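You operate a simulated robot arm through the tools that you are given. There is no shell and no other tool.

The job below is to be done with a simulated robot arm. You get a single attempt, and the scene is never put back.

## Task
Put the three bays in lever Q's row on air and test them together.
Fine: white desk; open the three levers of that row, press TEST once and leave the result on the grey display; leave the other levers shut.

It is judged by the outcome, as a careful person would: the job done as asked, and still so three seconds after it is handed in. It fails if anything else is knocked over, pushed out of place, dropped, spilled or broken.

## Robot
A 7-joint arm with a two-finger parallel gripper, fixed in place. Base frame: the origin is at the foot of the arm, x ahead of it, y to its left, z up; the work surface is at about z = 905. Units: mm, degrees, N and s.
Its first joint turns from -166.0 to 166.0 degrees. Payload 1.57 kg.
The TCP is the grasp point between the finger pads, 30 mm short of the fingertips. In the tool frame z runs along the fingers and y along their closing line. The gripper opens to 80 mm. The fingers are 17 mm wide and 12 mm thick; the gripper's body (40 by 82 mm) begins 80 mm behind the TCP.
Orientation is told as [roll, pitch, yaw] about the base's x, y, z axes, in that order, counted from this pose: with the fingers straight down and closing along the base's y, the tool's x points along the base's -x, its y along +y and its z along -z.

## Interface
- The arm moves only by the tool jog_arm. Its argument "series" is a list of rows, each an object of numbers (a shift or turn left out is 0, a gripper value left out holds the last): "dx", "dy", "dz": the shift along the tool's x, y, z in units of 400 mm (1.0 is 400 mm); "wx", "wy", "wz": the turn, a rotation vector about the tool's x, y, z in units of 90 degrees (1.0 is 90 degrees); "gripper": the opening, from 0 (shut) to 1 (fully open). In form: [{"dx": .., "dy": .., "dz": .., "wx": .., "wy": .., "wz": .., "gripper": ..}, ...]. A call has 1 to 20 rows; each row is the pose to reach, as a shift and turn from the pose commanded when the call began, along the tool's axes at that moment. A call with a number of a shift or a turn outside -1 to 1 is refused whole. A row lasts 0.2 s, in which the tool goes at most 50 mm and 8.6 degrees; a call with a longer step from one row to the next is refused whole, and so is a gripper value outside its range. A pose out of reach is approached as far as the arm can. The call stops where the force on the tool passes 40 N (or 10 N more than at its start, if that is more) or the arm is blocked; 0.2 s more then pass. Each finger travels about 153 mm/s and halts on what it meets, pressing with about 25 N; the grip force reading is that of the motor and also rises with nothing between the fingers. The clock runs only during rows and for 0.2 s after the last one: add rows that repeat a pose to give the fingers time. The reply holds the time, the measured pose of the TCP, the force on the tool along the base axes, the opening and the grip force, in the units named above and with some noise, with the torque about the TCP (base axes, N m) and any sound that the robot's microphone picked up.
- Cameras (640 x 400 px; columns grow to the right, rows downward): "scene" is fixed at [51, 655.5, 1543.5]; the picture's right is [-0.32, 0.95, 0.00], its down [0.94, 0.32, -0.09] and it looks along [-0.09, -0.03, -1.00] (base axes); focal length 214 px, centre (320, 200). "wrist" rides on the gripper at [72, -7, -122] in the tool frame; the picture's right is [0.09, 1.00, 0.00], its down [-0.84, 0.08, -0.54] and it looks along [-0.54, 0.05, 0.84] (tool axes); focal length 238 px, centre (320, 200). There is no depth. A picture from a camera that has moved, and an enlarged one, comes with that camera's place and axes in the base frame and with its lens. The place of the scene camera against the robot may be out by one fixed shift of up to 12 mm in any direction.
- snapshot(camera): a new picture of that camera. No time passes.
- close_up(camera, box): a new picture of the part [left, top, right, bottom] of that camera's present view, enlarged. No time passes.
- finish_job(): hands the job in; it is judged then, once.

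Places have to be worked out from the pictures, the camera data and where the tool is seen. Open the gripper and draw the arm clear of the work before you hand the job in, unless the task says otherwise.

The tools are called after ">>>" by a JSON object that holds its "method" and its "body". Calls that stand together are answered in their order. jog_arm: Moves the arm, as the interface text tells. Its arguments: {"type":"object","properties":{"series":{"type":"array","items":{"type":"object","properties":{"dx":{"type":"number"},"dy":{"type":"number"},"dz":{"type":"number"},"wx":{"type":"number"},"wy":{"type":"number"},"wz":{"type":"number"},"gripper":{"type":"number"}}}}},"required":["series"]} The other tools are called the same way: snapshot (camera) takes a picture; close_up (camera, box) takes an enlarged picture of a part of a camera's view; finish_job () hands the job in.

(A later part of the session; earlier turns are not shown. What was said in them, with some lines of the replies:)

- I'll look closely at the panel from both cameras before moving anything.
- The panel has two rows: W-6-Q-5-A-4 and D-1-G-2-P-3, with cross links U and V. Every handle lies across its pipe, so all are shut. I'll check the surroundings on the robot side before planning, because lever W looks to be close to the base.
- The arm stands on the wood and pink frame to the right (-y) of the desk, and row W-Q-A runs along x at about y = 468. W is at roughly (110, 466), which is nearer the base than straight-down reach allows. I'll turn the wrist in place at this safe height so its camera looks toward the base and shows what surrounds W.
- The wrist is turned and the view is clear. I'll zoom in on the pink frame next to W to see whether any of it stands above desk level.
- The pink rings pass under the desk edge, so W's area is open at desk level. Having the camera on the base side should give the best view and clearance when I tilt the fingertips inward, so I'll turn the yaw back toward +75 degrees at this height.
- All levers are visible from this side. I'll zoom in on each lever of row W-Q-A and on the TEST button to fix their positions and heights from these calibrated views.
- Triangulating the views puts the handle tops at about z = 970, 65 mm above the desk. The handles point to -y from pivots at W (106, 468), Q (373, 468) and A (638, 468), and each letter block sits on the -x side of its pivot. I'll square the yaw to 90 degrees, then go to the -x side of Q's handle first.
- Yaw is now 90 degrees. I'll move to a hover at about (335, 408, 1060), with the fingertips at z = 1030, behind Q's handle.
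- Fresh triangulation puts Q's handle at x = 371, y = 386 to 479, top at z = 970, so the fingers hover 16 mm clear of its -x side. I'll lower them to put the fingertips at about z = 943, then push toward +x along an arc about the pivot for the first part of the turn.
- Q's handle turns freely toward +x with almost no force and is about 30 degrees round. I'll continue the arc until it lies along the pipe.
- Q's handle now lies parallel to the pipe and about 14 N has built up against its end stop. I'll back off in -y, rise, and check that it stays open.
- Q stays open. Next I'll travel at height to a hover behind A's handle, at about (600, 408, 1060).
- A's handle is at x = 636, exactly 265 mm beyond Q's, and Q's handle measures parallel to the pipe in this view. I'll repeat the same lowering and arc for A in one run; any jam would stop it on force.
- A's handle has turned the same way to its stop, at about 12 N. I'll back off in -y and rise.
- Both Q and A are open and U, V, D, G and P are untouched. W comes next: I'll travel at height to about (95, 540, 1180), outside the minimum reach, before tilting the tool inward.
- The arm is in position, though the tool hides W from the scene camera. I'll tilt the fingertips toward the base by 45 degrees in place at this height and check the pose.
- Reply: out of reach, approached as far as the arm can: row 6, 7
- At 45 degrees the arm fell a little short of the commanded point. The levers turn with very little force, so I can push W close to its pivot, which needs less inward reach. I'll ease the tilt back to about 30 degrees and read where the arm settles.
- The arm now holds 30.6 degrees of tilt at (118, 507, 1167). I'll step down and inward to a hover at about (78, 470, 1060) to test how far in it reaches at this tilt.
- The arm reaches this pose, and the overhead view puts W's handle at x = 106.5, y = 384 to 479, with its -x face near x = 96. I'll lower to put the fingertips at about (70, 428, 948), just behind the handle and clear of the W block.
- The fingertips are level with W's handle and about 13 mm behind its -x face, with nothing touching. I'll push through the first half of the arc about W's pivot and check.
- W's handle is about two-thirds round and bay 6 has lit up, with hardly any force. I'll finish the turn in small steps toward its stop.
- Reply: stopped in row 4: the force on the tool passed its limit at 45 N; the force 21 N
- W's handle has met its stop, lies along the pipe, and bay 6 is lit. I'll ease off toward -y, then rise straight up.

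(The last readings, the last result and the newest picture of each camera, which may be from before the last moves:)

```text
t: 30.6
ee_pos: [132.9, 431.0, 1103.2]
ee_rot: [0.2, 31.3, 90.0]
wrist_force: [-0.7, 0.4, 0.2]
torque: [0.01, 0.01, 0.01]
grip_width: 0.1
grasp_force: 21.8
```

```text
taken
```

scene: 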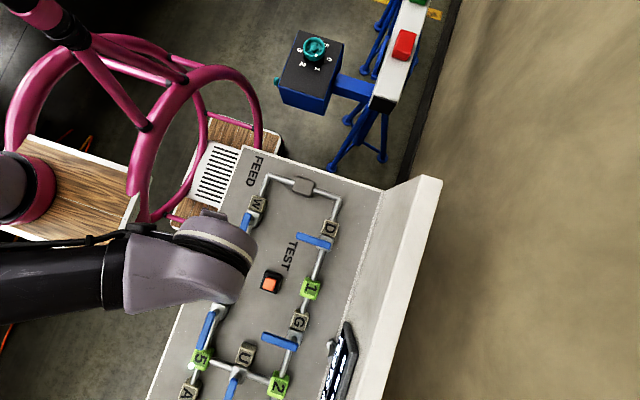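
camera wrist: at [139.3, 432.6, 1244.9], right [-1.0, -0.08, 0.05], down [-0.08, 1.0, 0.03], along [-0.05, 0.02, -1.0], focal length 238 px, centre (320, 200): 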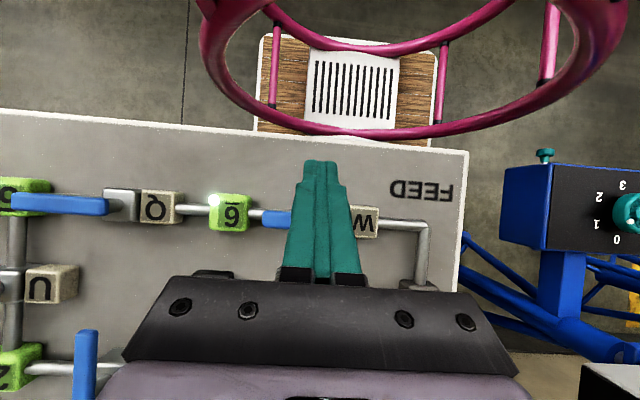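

Bay 5 now shows a lit lamp too. I'll draw outward and up while removing the tilt, ending at a hover near (253, 531, 1183) that leaves the panel in view.

>>> {"method": "jog_arm", "body": {"series": [{"dx": -0.022, "dy": -0.06, "dz": -0.06, "wy": -0.07}, {"dx": -0.044, "dy": -0.12, "dz": -0.12, "wy": -0.14}, {"dx": -0.066, "dy": -0.18, "dz": -0.18, "wy": -0.21}, {"dx": -0.088, "dy": -0.24, "dz": -0.24, "wy": -0.28}, {"dx": -0.1097, "dy": -0.3, "dz": -0.3008, "wy": -0.348}, {"dx": -0.1097, "dy": -0.3, "dz": -0.3008, "wy": -0.348}]}}

>>> {"method": "snapshot", "body": {"camera": "wrist"}}

>>> {"method": "snapshot", "body": {"camera": "scene"}}

```text
t: 31.9
ee_pos: [253.6, 531.5, 1182.9]
ee_rot: [0.2, -0.1, 90.0]
wrist_force: [-0.6, 0.0, 0.5]
torque: [0.01, -0.01, 0.01]
grip_width: 0.1
grasp_force: 20.8
```

```text
taken
camera wrist: at [259.7, 459.3, 1303.7], right [-1.0, -0.09, 0.0], down [-0.07, 0.84, 0.54], along [-0.05, 0.54, -0.84], focal length 238 px, centre (320, 200)
```

wrist: 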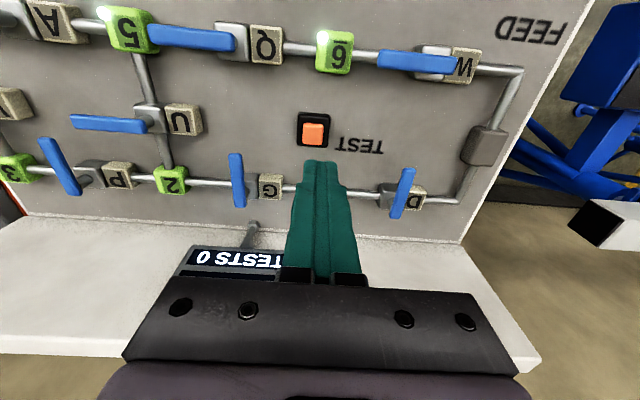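

```text
taken
```

scene: 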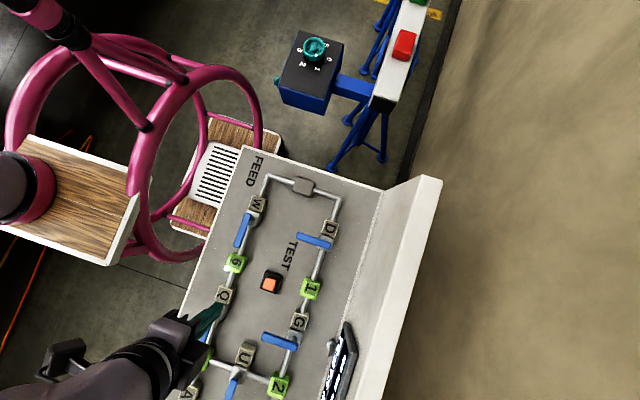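

W, Q and the lamps on 6 and 5 look right. I'll zoom in on the open levers, then shift along +x at this height to check A's lever, bay 4's lamp and the shut levers before pressing TEST.

>>> {"method": "close_up", "body": {"camera": "wrist", "box": [280, 20, 520, 170]}}

>>> {"method": "jog_arm", "body": {"series": [{"dy": -0.1}, {"dy": -0.2}, {"dy": -0.3}, {"dy": -0.4}, {"dy": -0.5}, {"dy": -0.5}]}}

>>> {"method": "snapshot", "body": {"camera": "wrist"}}

>>> {"method": "close_up", "body": {"camera": "wrist", "box": [120, 0, 360, 150]}}

>>> {"method": "close_up", "body": {"camera": "scene", "box": [160, 140, 400, 290]}}

```text
2.67 times, centred on (400, 95) of wrist
camera zoom: at [259.7, 459.3, 1303.7], right [-1.0, -0.09, 0.0], down [-0.07, 0.84, 0.54], along [-0.05, 0.54, -0.84], focal length 636 px, centre (107, 480)
```

zoom: 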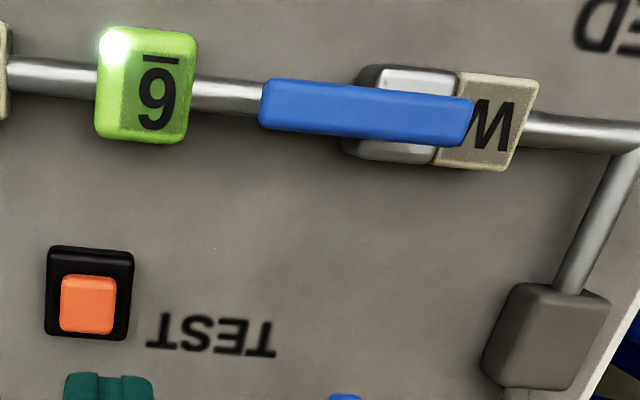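

```text
t: 33.4
ee_pos: [452.5, 529.5, 1182.3]
ee_rot: [0.3, 0.1, 90.0]
wrist_force: [0.0, -0.3, -0.5]
torque: [-0.02, -0.02, 0.0]
grip_width: 0.0
grasp_force: 21.1
```

```text
taken
camera wrist: at [458.7, 457.6, 1303.8], right [-1.0, -0.09, 0.0], down [-0.07, 0.84, 0.54], along [-0.05, 0.54, -0.84], focal length 238 px, centre (320, 200)
```

wrist: 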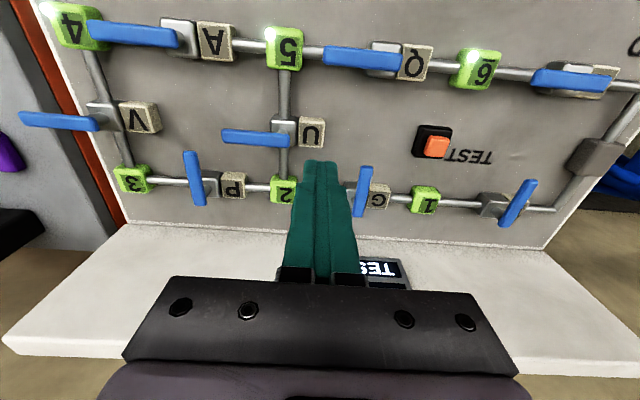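

```text
2.67 times, centred on (240, 75) of wrist
camera zoom: at [458.7, 457.6, 1303.8], right [-1.0, -0.09, 0.0], down [-0.07, 0.84, 0.54], along [-0.05, 0.54, -0.84], focal length 636 px, centre (533, 533)
```

zoom: 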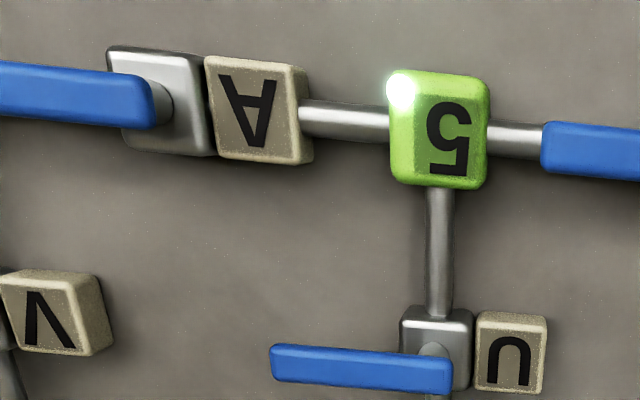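

```text
2.67 times, centred on (280, 215) of scene
camera zoom: at [51.0, 655.5, 1543.5], right [-0.32, 0.95, 0.0], down [0.94, 0.32, -0.09], along [-0.09, -0.03, -1.0], focal length 572 px, centre (427, 160)
```

zoom: 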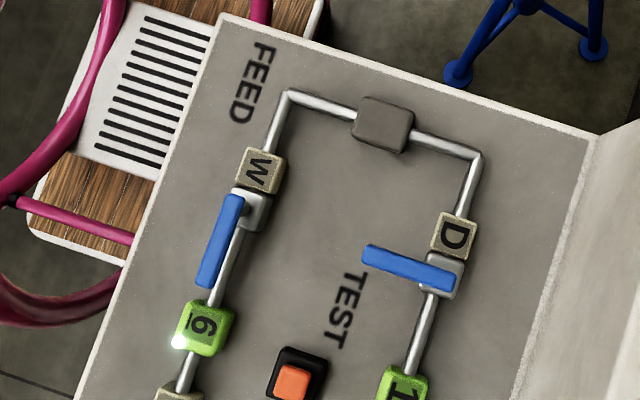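

Bays 6, 5 and 4 are all lit, bays 1 to 3 are dark, and the other levers are unchanged. TEST's orange cap triangulates to (260, 574) with its top at z = 934, so I'll go to a hover 35 mm above it.

>>> {"method": "jog_arm", "body": {"series": [{"dy": 0.07, "dx": -0.016, "dz": 0.06}, {"dy": 0.14, "dx": -0.032, "dz": 0.125}, {"dy": 0.21, "dx": -0.048, "dz": 0.19}, {"dy": 0.28, "dx": -0.064, "dz": 0.255}, {"dy": 0.35, "dx": -0.08, "dz": 0.32}, {"dy": 0.42, "dx": -0.096, "dz": 0.39}, {"dy": 0.481, "dx": -0.111, "dz": 0.455}, {"dy": 0.481, "dx": -0.111, "dz": 0.455}]}}

>>> {"method": "snapshot", "body": {"camera": "wrist"}}

>>> {"method": "close_up", "body": {"camera": "wrist", "box": [240, 120, 400, 220]}}

```text
t: 35.1
ee_pos: [259.9, 574.2, 1000.7]
ee_rot: [0.2, 0.0, 89.9]
wrist_force: [0.6, 0.5, -0.5]
torque: [0.01, 0.02, 0.0]
grip_width: 0.0
grasp_force: 21.5
```

```text
taken
camera wrist: at [265.7, 503.0, 1122.1], right [-1.0, -0.09, 0.0], down [-0.07, 0.84, 0.54], along [-0.05, 0.54, -0.84], focal length 238 px, centre (320, 200)
```

wrist: 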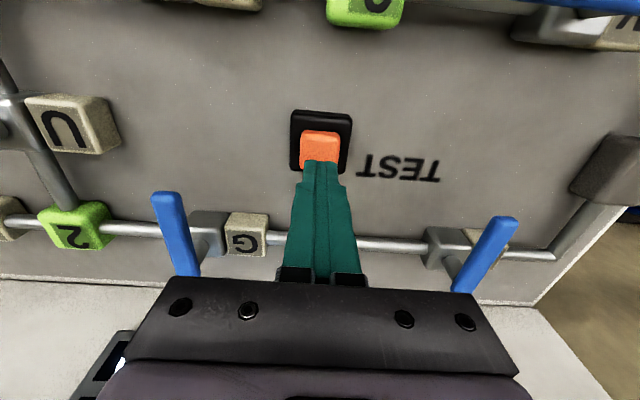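

```text
4.00 times, centred on (320, 170) of wrist
camera zoom: at [265.7, 503.0, 1122.1], right [-1.0, -0.09, 0.0], down [-0.07, 0.84, 0.54], along [-0.05, 0.54, -0.84], focal length 953 px, centre (320, 320)
```

zoom: 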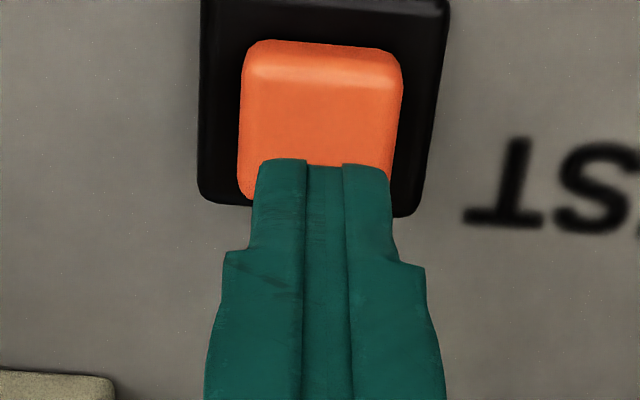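

The fingertips are centred over the cap, about 36 mm above it. I'll descend, then press in small steps, stopping on force or a click.

>>> {"method": "jog_arm", "body": {"series": [{"dz": 0.04}, {"dz": 0.07}, {"dz": 0.08}, {"dz": 0.085}, {"dz": 0.09}, {"dz": 0.095}, {"dz": 0.1}, {"dz": 0.105}]}}

>>> {"method": "snapshot", "body": {"camera": "wrist"}}

>>> {"method": "close_up", "body": {"camera": "scene", "box": [280, 300, 400, 400]}}

```text
t: 37.0
ee_pos: [260.1, 576.0, 965.4]
ee_rot: [0.1, -0.8, 89.9]
wrist_force: [-1.1, -8.3, 23.2]
torque: [-0.47, 0.03, -0.05]
grip_width: 0.0
grasp_force: 21.8
heard: click
stopped in row 8: the force on the tool passed its limit at 41 N (the readings are from after the stop); the commanded pose is now the measured one
```

```text
taken
camera wrist: at [265.3, 504.2, 1087.0], right [-1.0, -0.09, 0.0], down [-0.07, 0.83, 0.55], along [-0.05, 0.55, -0.83], focal length 238 px, centre (320, 200)
```

wrist: 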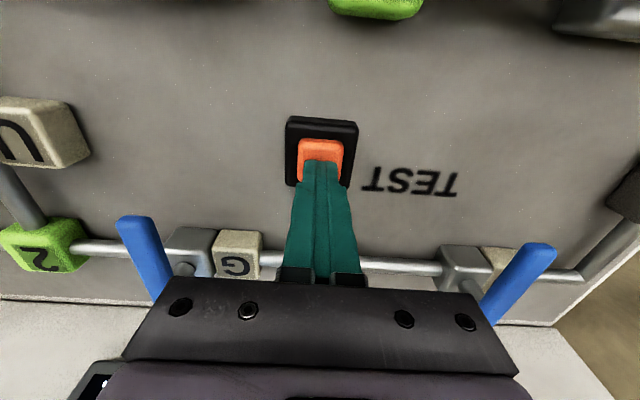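

```text
4.00 times, centred on (340, 350) of scene
camera zoom: at [51.0, 655.5, 1543.5], right [-0.32, 0.95, 0.0], down [0.94, 0.32, -0.09], along [-0.09, -0.03, -1.0], focal length 858 px, centre (240, -400)
```

zoom: 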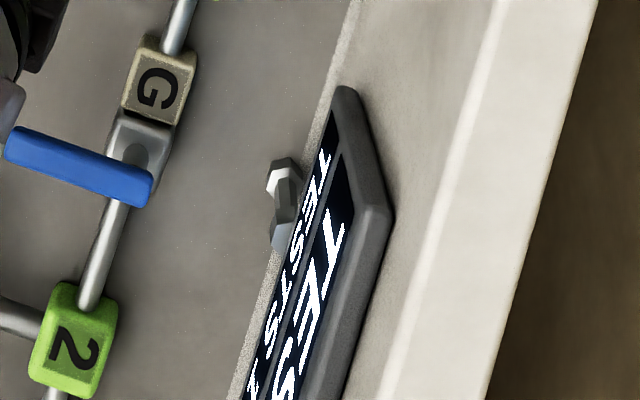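

A click was heard and the display has changed. I'll release the button by rising straight up, then read the display.

>>> {"method": "jog_arm", "body": {"series": [{"dz": -0.06}, {"dz": -0.18}, {"dz": -0.3}, {"dz": -0.42}, {"dz": -0.54}]}}

>>> {"method": "snapshot", "body": {"camera": "wrist"}}

>>> {"method": "snapshot", "body": {"camera": "scene"}}

```text
t: 38.2
ee_pos: [260.4, 576.1, 1177.0]
ee_rot: [0.1, -0.1, 89.9]
wrist_force: [1.3, -0.2, -0.2]
torque: [-0.04, 0.01, -0.02]
grip_width: 0.0
grasp_force: 21.1
```

```text
taken
camera wrist: at [266.2, 504.0, 1298.7], right [-1.0, -0.09, 0.0], down [-0.07, 0.83, 0.55], along [-0.05, 0.54, -0.84], focal length 238 px, centre (320, 200)
```

wrist: 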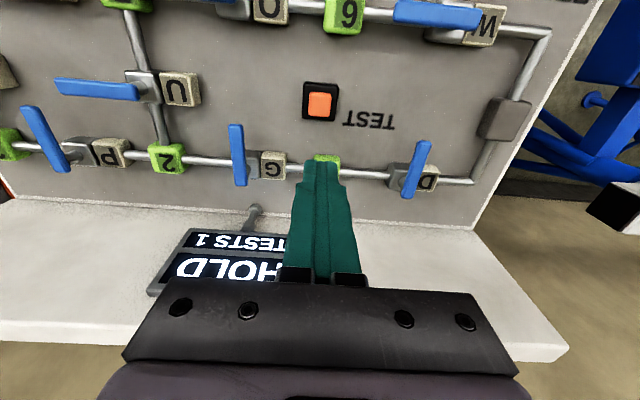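

```text
taken
```

scene: 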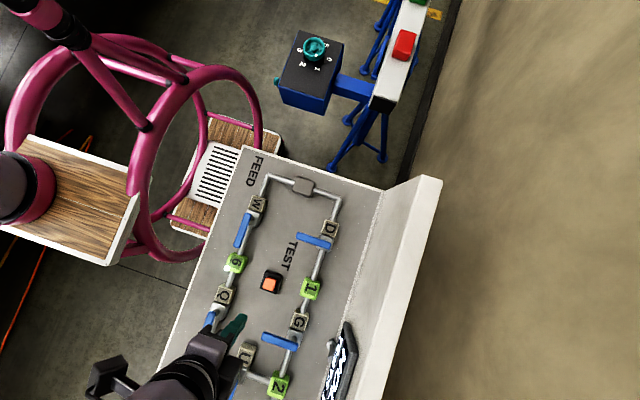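

The display now reads TESTS 1 with "HOLD", so exactly one test has registered and it may still be running. I'll draw back toward -y and up to see the whole display, and let a little time pass.

>>> {"method": "jog_arm", "body": {"series": [{"dx": 0.08, "dz": -0.06}, {"dx": 0.16, "dz": -0.12}, {"dx": 0.2, "dz": -0.16}, {"dx": 0.2, "dz": -0.16}, {"dx": 0.2, "dz": -0.16}, {"dx": 0.2, "dz": -0.16}]}}

>>> {"method": "snapshot", "body": {"camera": "wrist"}}

>>> {"method": "close_up", "body": {"camera": "wrist", "box": [0, 0, 320, 200]}}

>>> {"method": "close_up", "body": {"camera": "scene", "box": [160, 140, 400, 290]}}

```text
t: 39.6
ee_pos: [259.6, 494.7, 1240.8]
ee_rot: [0.3, -0.2, 89.9]
wrist_force: [-0.5, -0.2, -0.1]
torque: [0.02, -0.02, -0.01]
grip_width: 0.0
grasp_force: 21.4
```

```text
taken
camera wrist: at [266.0, 422.9, 1361.8], right [-1.0, -0.09, 0.0], down [-0.07, 0.83, 0.55], along [-0.05, 0.54, -0.84], focal length 238 px, centre (320, 200)
```

wrist: 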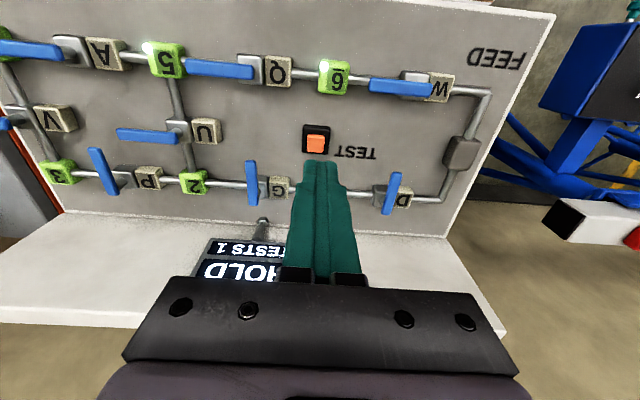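

```text
2.00 times, centred on (160, 100) of wrist
camera zoom: at [266.0, 422.9, 1361.8], right [-1.0, -0.09, 0.0], down [-0.07, 0.83, 0.55], along [-0.05, 0.54, -0.84], focal length 477 px, centre (640, 400)
```

zoom: 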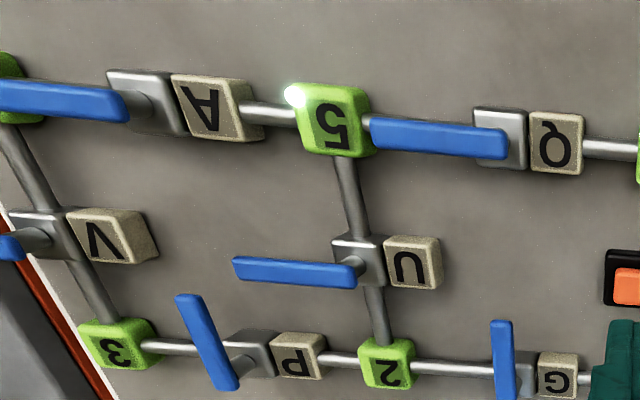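

```text
2.67 times, centred on (280, 215) of scene
camera zoom: at [51.0, 655.5, 1543.5], right [-0.32, 0.95, 0.0], down [0.94, 0.32, -0.09], along [-0.09, -0.03, -1.0], focal length 572 px, centre (427, 160)
```

zoom: 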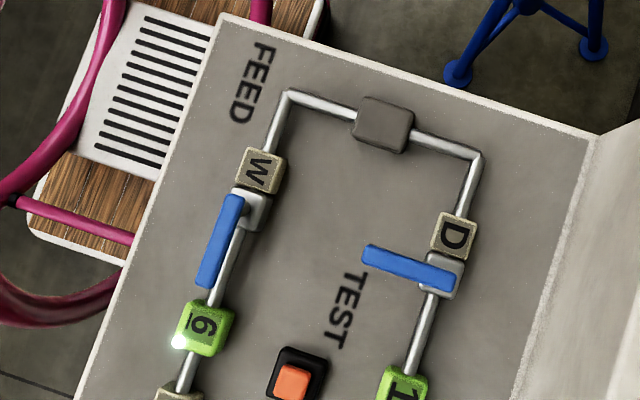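

Lamps 6 and 5 stay lit, and the display went from TEST to HOLD. I'll wait a few seconds while shifting sideways for a clear view of the display and opening the gripper, to see whether HOLD is the final result.

>>> {"method": "jog_arm", "body": {"series": [{"dy": 0.08}, {"dy": 0.16}, {"dy": 0.2}, {"dy": 0.2, "gripper": 0.5}, {"dy": 0.2, "gripper": 1}, {"dy": 0.2}, {"dy": 0.2}, {"dy": 0.2}, {"dy": 0.2}, {"dy": 0.2}, {"dy": 0.2}, {"dy": 0.2}, {"dy": 0.2}, {"dy": 0.2}, {"dy": 0.2}, {"dy": 0.2}, {"dy": 0.2}, {"dy": 0.2}]}}

>>> {"method": "snapshot", "body": {"camera": "wrist"}}

>>> {"method": "close_up", "body": {"camera": "wrist", "box": [80, 180, 320, 330]}}

>>> {"method": "snapshot", "body": {"camera": "scene"}}

```text
t: 43.4
ee_pos: [180.2, 495.6, 1240.5]
ee_rot: [0.2, -0.3, 89.9]
wrist_force: [-0.3, -0.1, 0.3]
torque: [-0.02, 0.0, -0.02]
grip_width: 79.9
grasp_force: 0.1
```

```text
taken
camera wrist: at [186.4, 423.1, 1362.7], right [-1.0, -0.09, 0.0], down [-0.07, 0.83, 0.55], along [-0.05, 0.54, -0.84], focal length 238 px, centre (320, 200)
```

wrist: 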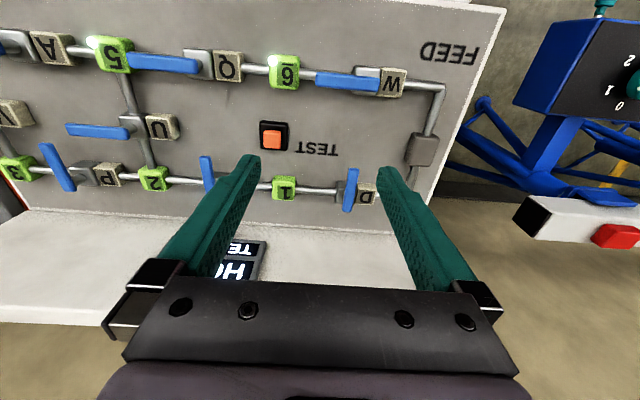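

```text
2.67 times, centred on (200, 255) of wrist
camera zoom: at [186.4, 423.1, 1362.7], right [-1.0, -0.09, 0.0], down [-0.07, 0.83, 0.55], along [-0.05, 0.54, -0.84], focal length 636 px, centre (640, 53)
```

zoom: 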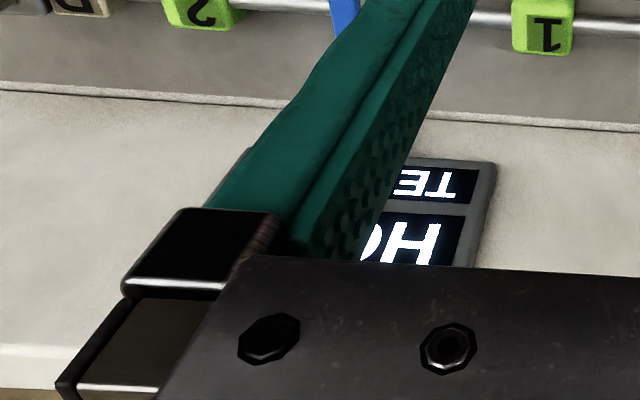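

```text
taken
```

scene: 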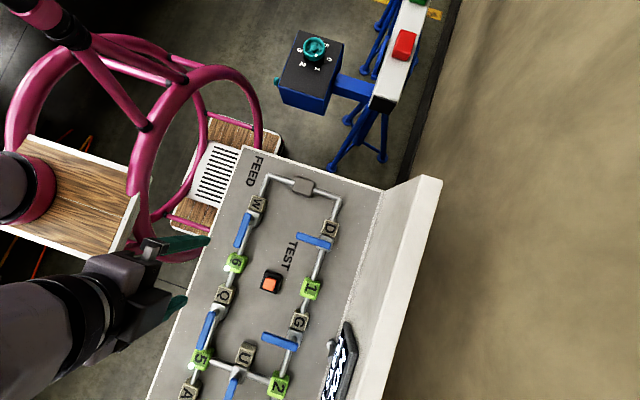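

HOLD still shows after five seconds with TESTS at 1, and the gripper is open. I'll return to the starting pose, clear of the work, where the wrist camera can see the whole display and all the bays for a last check.

>>> {"method": "jog_arm", "body": {"series": [{"dz": -0.06, "dy": -0.04, "wz": 0.09}, {"dz": -0.12, "dy": -0.08, "wz": 0.18}, {"dz": -0.175, "dy": -0.12, "wz": 0.27}, {"dz": -0.175, "dy": -0.14, "wz": 0.36}, {"dz": -0.175, "dy": -0.14, "wz": 0.45}, {"dz": -0.175, "dy": -0.14, "wz": 0.54}, {"dz": -0.175, "dy": -0.14, "wz": 0.63}, {"dz": -0.175, "dy": -0.14, "wz": 0.72}, {"dz": -0.175, "dy": -0.14, "wz": 0.81}, {"dz": -0.175, "dy": -0.14, "wz": 0.9}, {"dz": -0.175, "dy": -0.14, "wz": 0.99}, {"dz": -0.175, "dy": -0.14, "wz": 0.99}, {"dz": -0.175, "dy": -0.14, "wz": 0.99}, {"dz": -0.175, "dy": -0.14, "wz": 0.99}, {"dz": -0.175, "dy": -0.14, "wz": 0.99}]}}

>>> {"method": "snapshot", "body": {"camera": "wrist"}}

>>> {"method": "close_up", "body": {"camera": "wrist", "box": [240, 130, 560, 330]}}

>>> {"method": "snapshot", "body": {"camera": "scene"}}

```text
t: 46.6
ee_pos: [236.8, 494.6, 1311.2]
ee_rot: [0.2, 0.2, 0.8]
wrist_force: [0.3, 0.1, -0.7]
torque: [0.02, -0.01, -0.01]
grip_width: 80.1
grasp_force: 0.1
```

```text
taken
camera wrist: at [164.4, 486.9, 1432.9], right [-0.11, 0.99, 0.0], down [0.84, 0.09, 0.54], along [0.54, 0.06, -0.84], focal length 238 px, centre (320, 200)
```

wrist: 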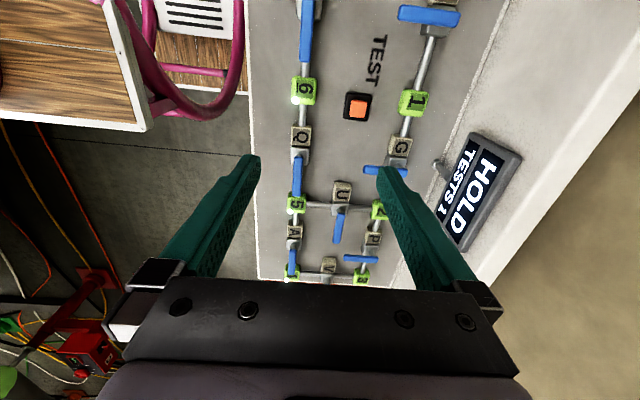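

```text
2.00 times, centred on (400, 230) of wrist
camera zoom: at [164.4, 486.9, 1432.9], right [-0.11, 0.99, 0.0], down [0.84, 0.09, 0.54], along [0.54, 0.06, -0.84], focal length 477 px, centre (160, 140)
```

zoom: 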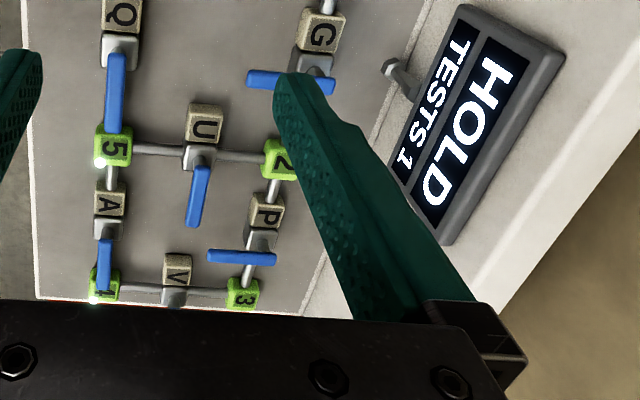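

```text
taken
```

scene: 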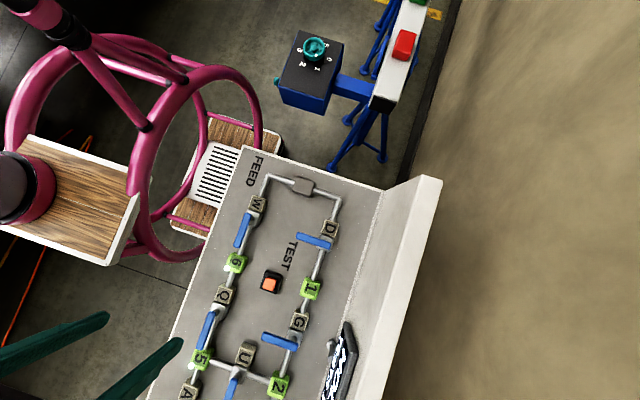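

W, Q and A are open, lamps 6, 5 and 4 are lit, U, V, D, G and P are shut, and the display reads HOLD with TESTS 1. I'll wait four more seconds in place to confirm the result is settled.

>>> {"method": "jog_arm", "body": {"series": [{"dz": 0}, {"dz": 0}, {"dz": 0}, {"dz": 0}, {"dz": 0}, {"dz": 0}, {"dz": 0}, {"dz": 0}, {"dz": 0}, {"dz": 0}, {"dz": 0}, {"dz": 0}, {"dz": 0}, {"dz": 0}, {"dz": 0}, {"dz": 0}, {"dz": 0}, {"dz": 0}, {"dz": 0}, {"dz": 0}]}}

>>> {"method": "close_up", "body": {"camera": "wrist", "box": [240, 0, 560, 300]}}

```text
t: 50.8
ee_pos: [236.9, 494.5, 1311.7]
ee_rot: [0.3, 0.2, 0.9]
wrist_force: [-0.6, 0.6, -0.1]
torque: [0.0, 0.01, -0.03]
grip_width: 80.0
grasp_force: 0.1
```

```text
1.33 times, centred on (400, 150) of wrist
camera zoom: at [164.4, 486.9, 1432.9], right [-0.11, 0.99, 0.0], down [0.84, 0.09, 0.54], along [0.54, 0.06, -0.84], focal length 318 px, centre (213, 267)
```

zoom: 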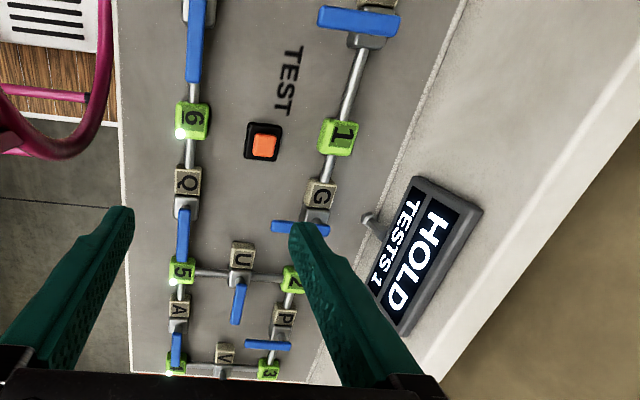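

The result is settled: the display has shown HOLD and TESTS 1 for more than ten seconds, bays 6, 5 and 4 are lit, and the other levers are shut. The gripper is open and the arm is clear, so I'm handing the job in.

>>> {"method": "finish_job", "body": {}}

```text
The job is handed in.
```

The three bays in lever Q's row (6, 5 and 4) are on air and were tested together. The grey display reads HOLD with TESTS 1.

- **Levers:** W, Q and A are open, each turned until it met its stop. D, G, P, U and V were left shut, and bays 1, 2 and 3 stayed dark.
- **Test:** I pressed TEST once and heard one click. HOLD came up after that and had not changed more than ten seconds later. I took it to be the final result.
- **Finish:** Nothing else was moved as far as the cameras show. The gripper is open and the arm is back near its starting position, clear of the desk.
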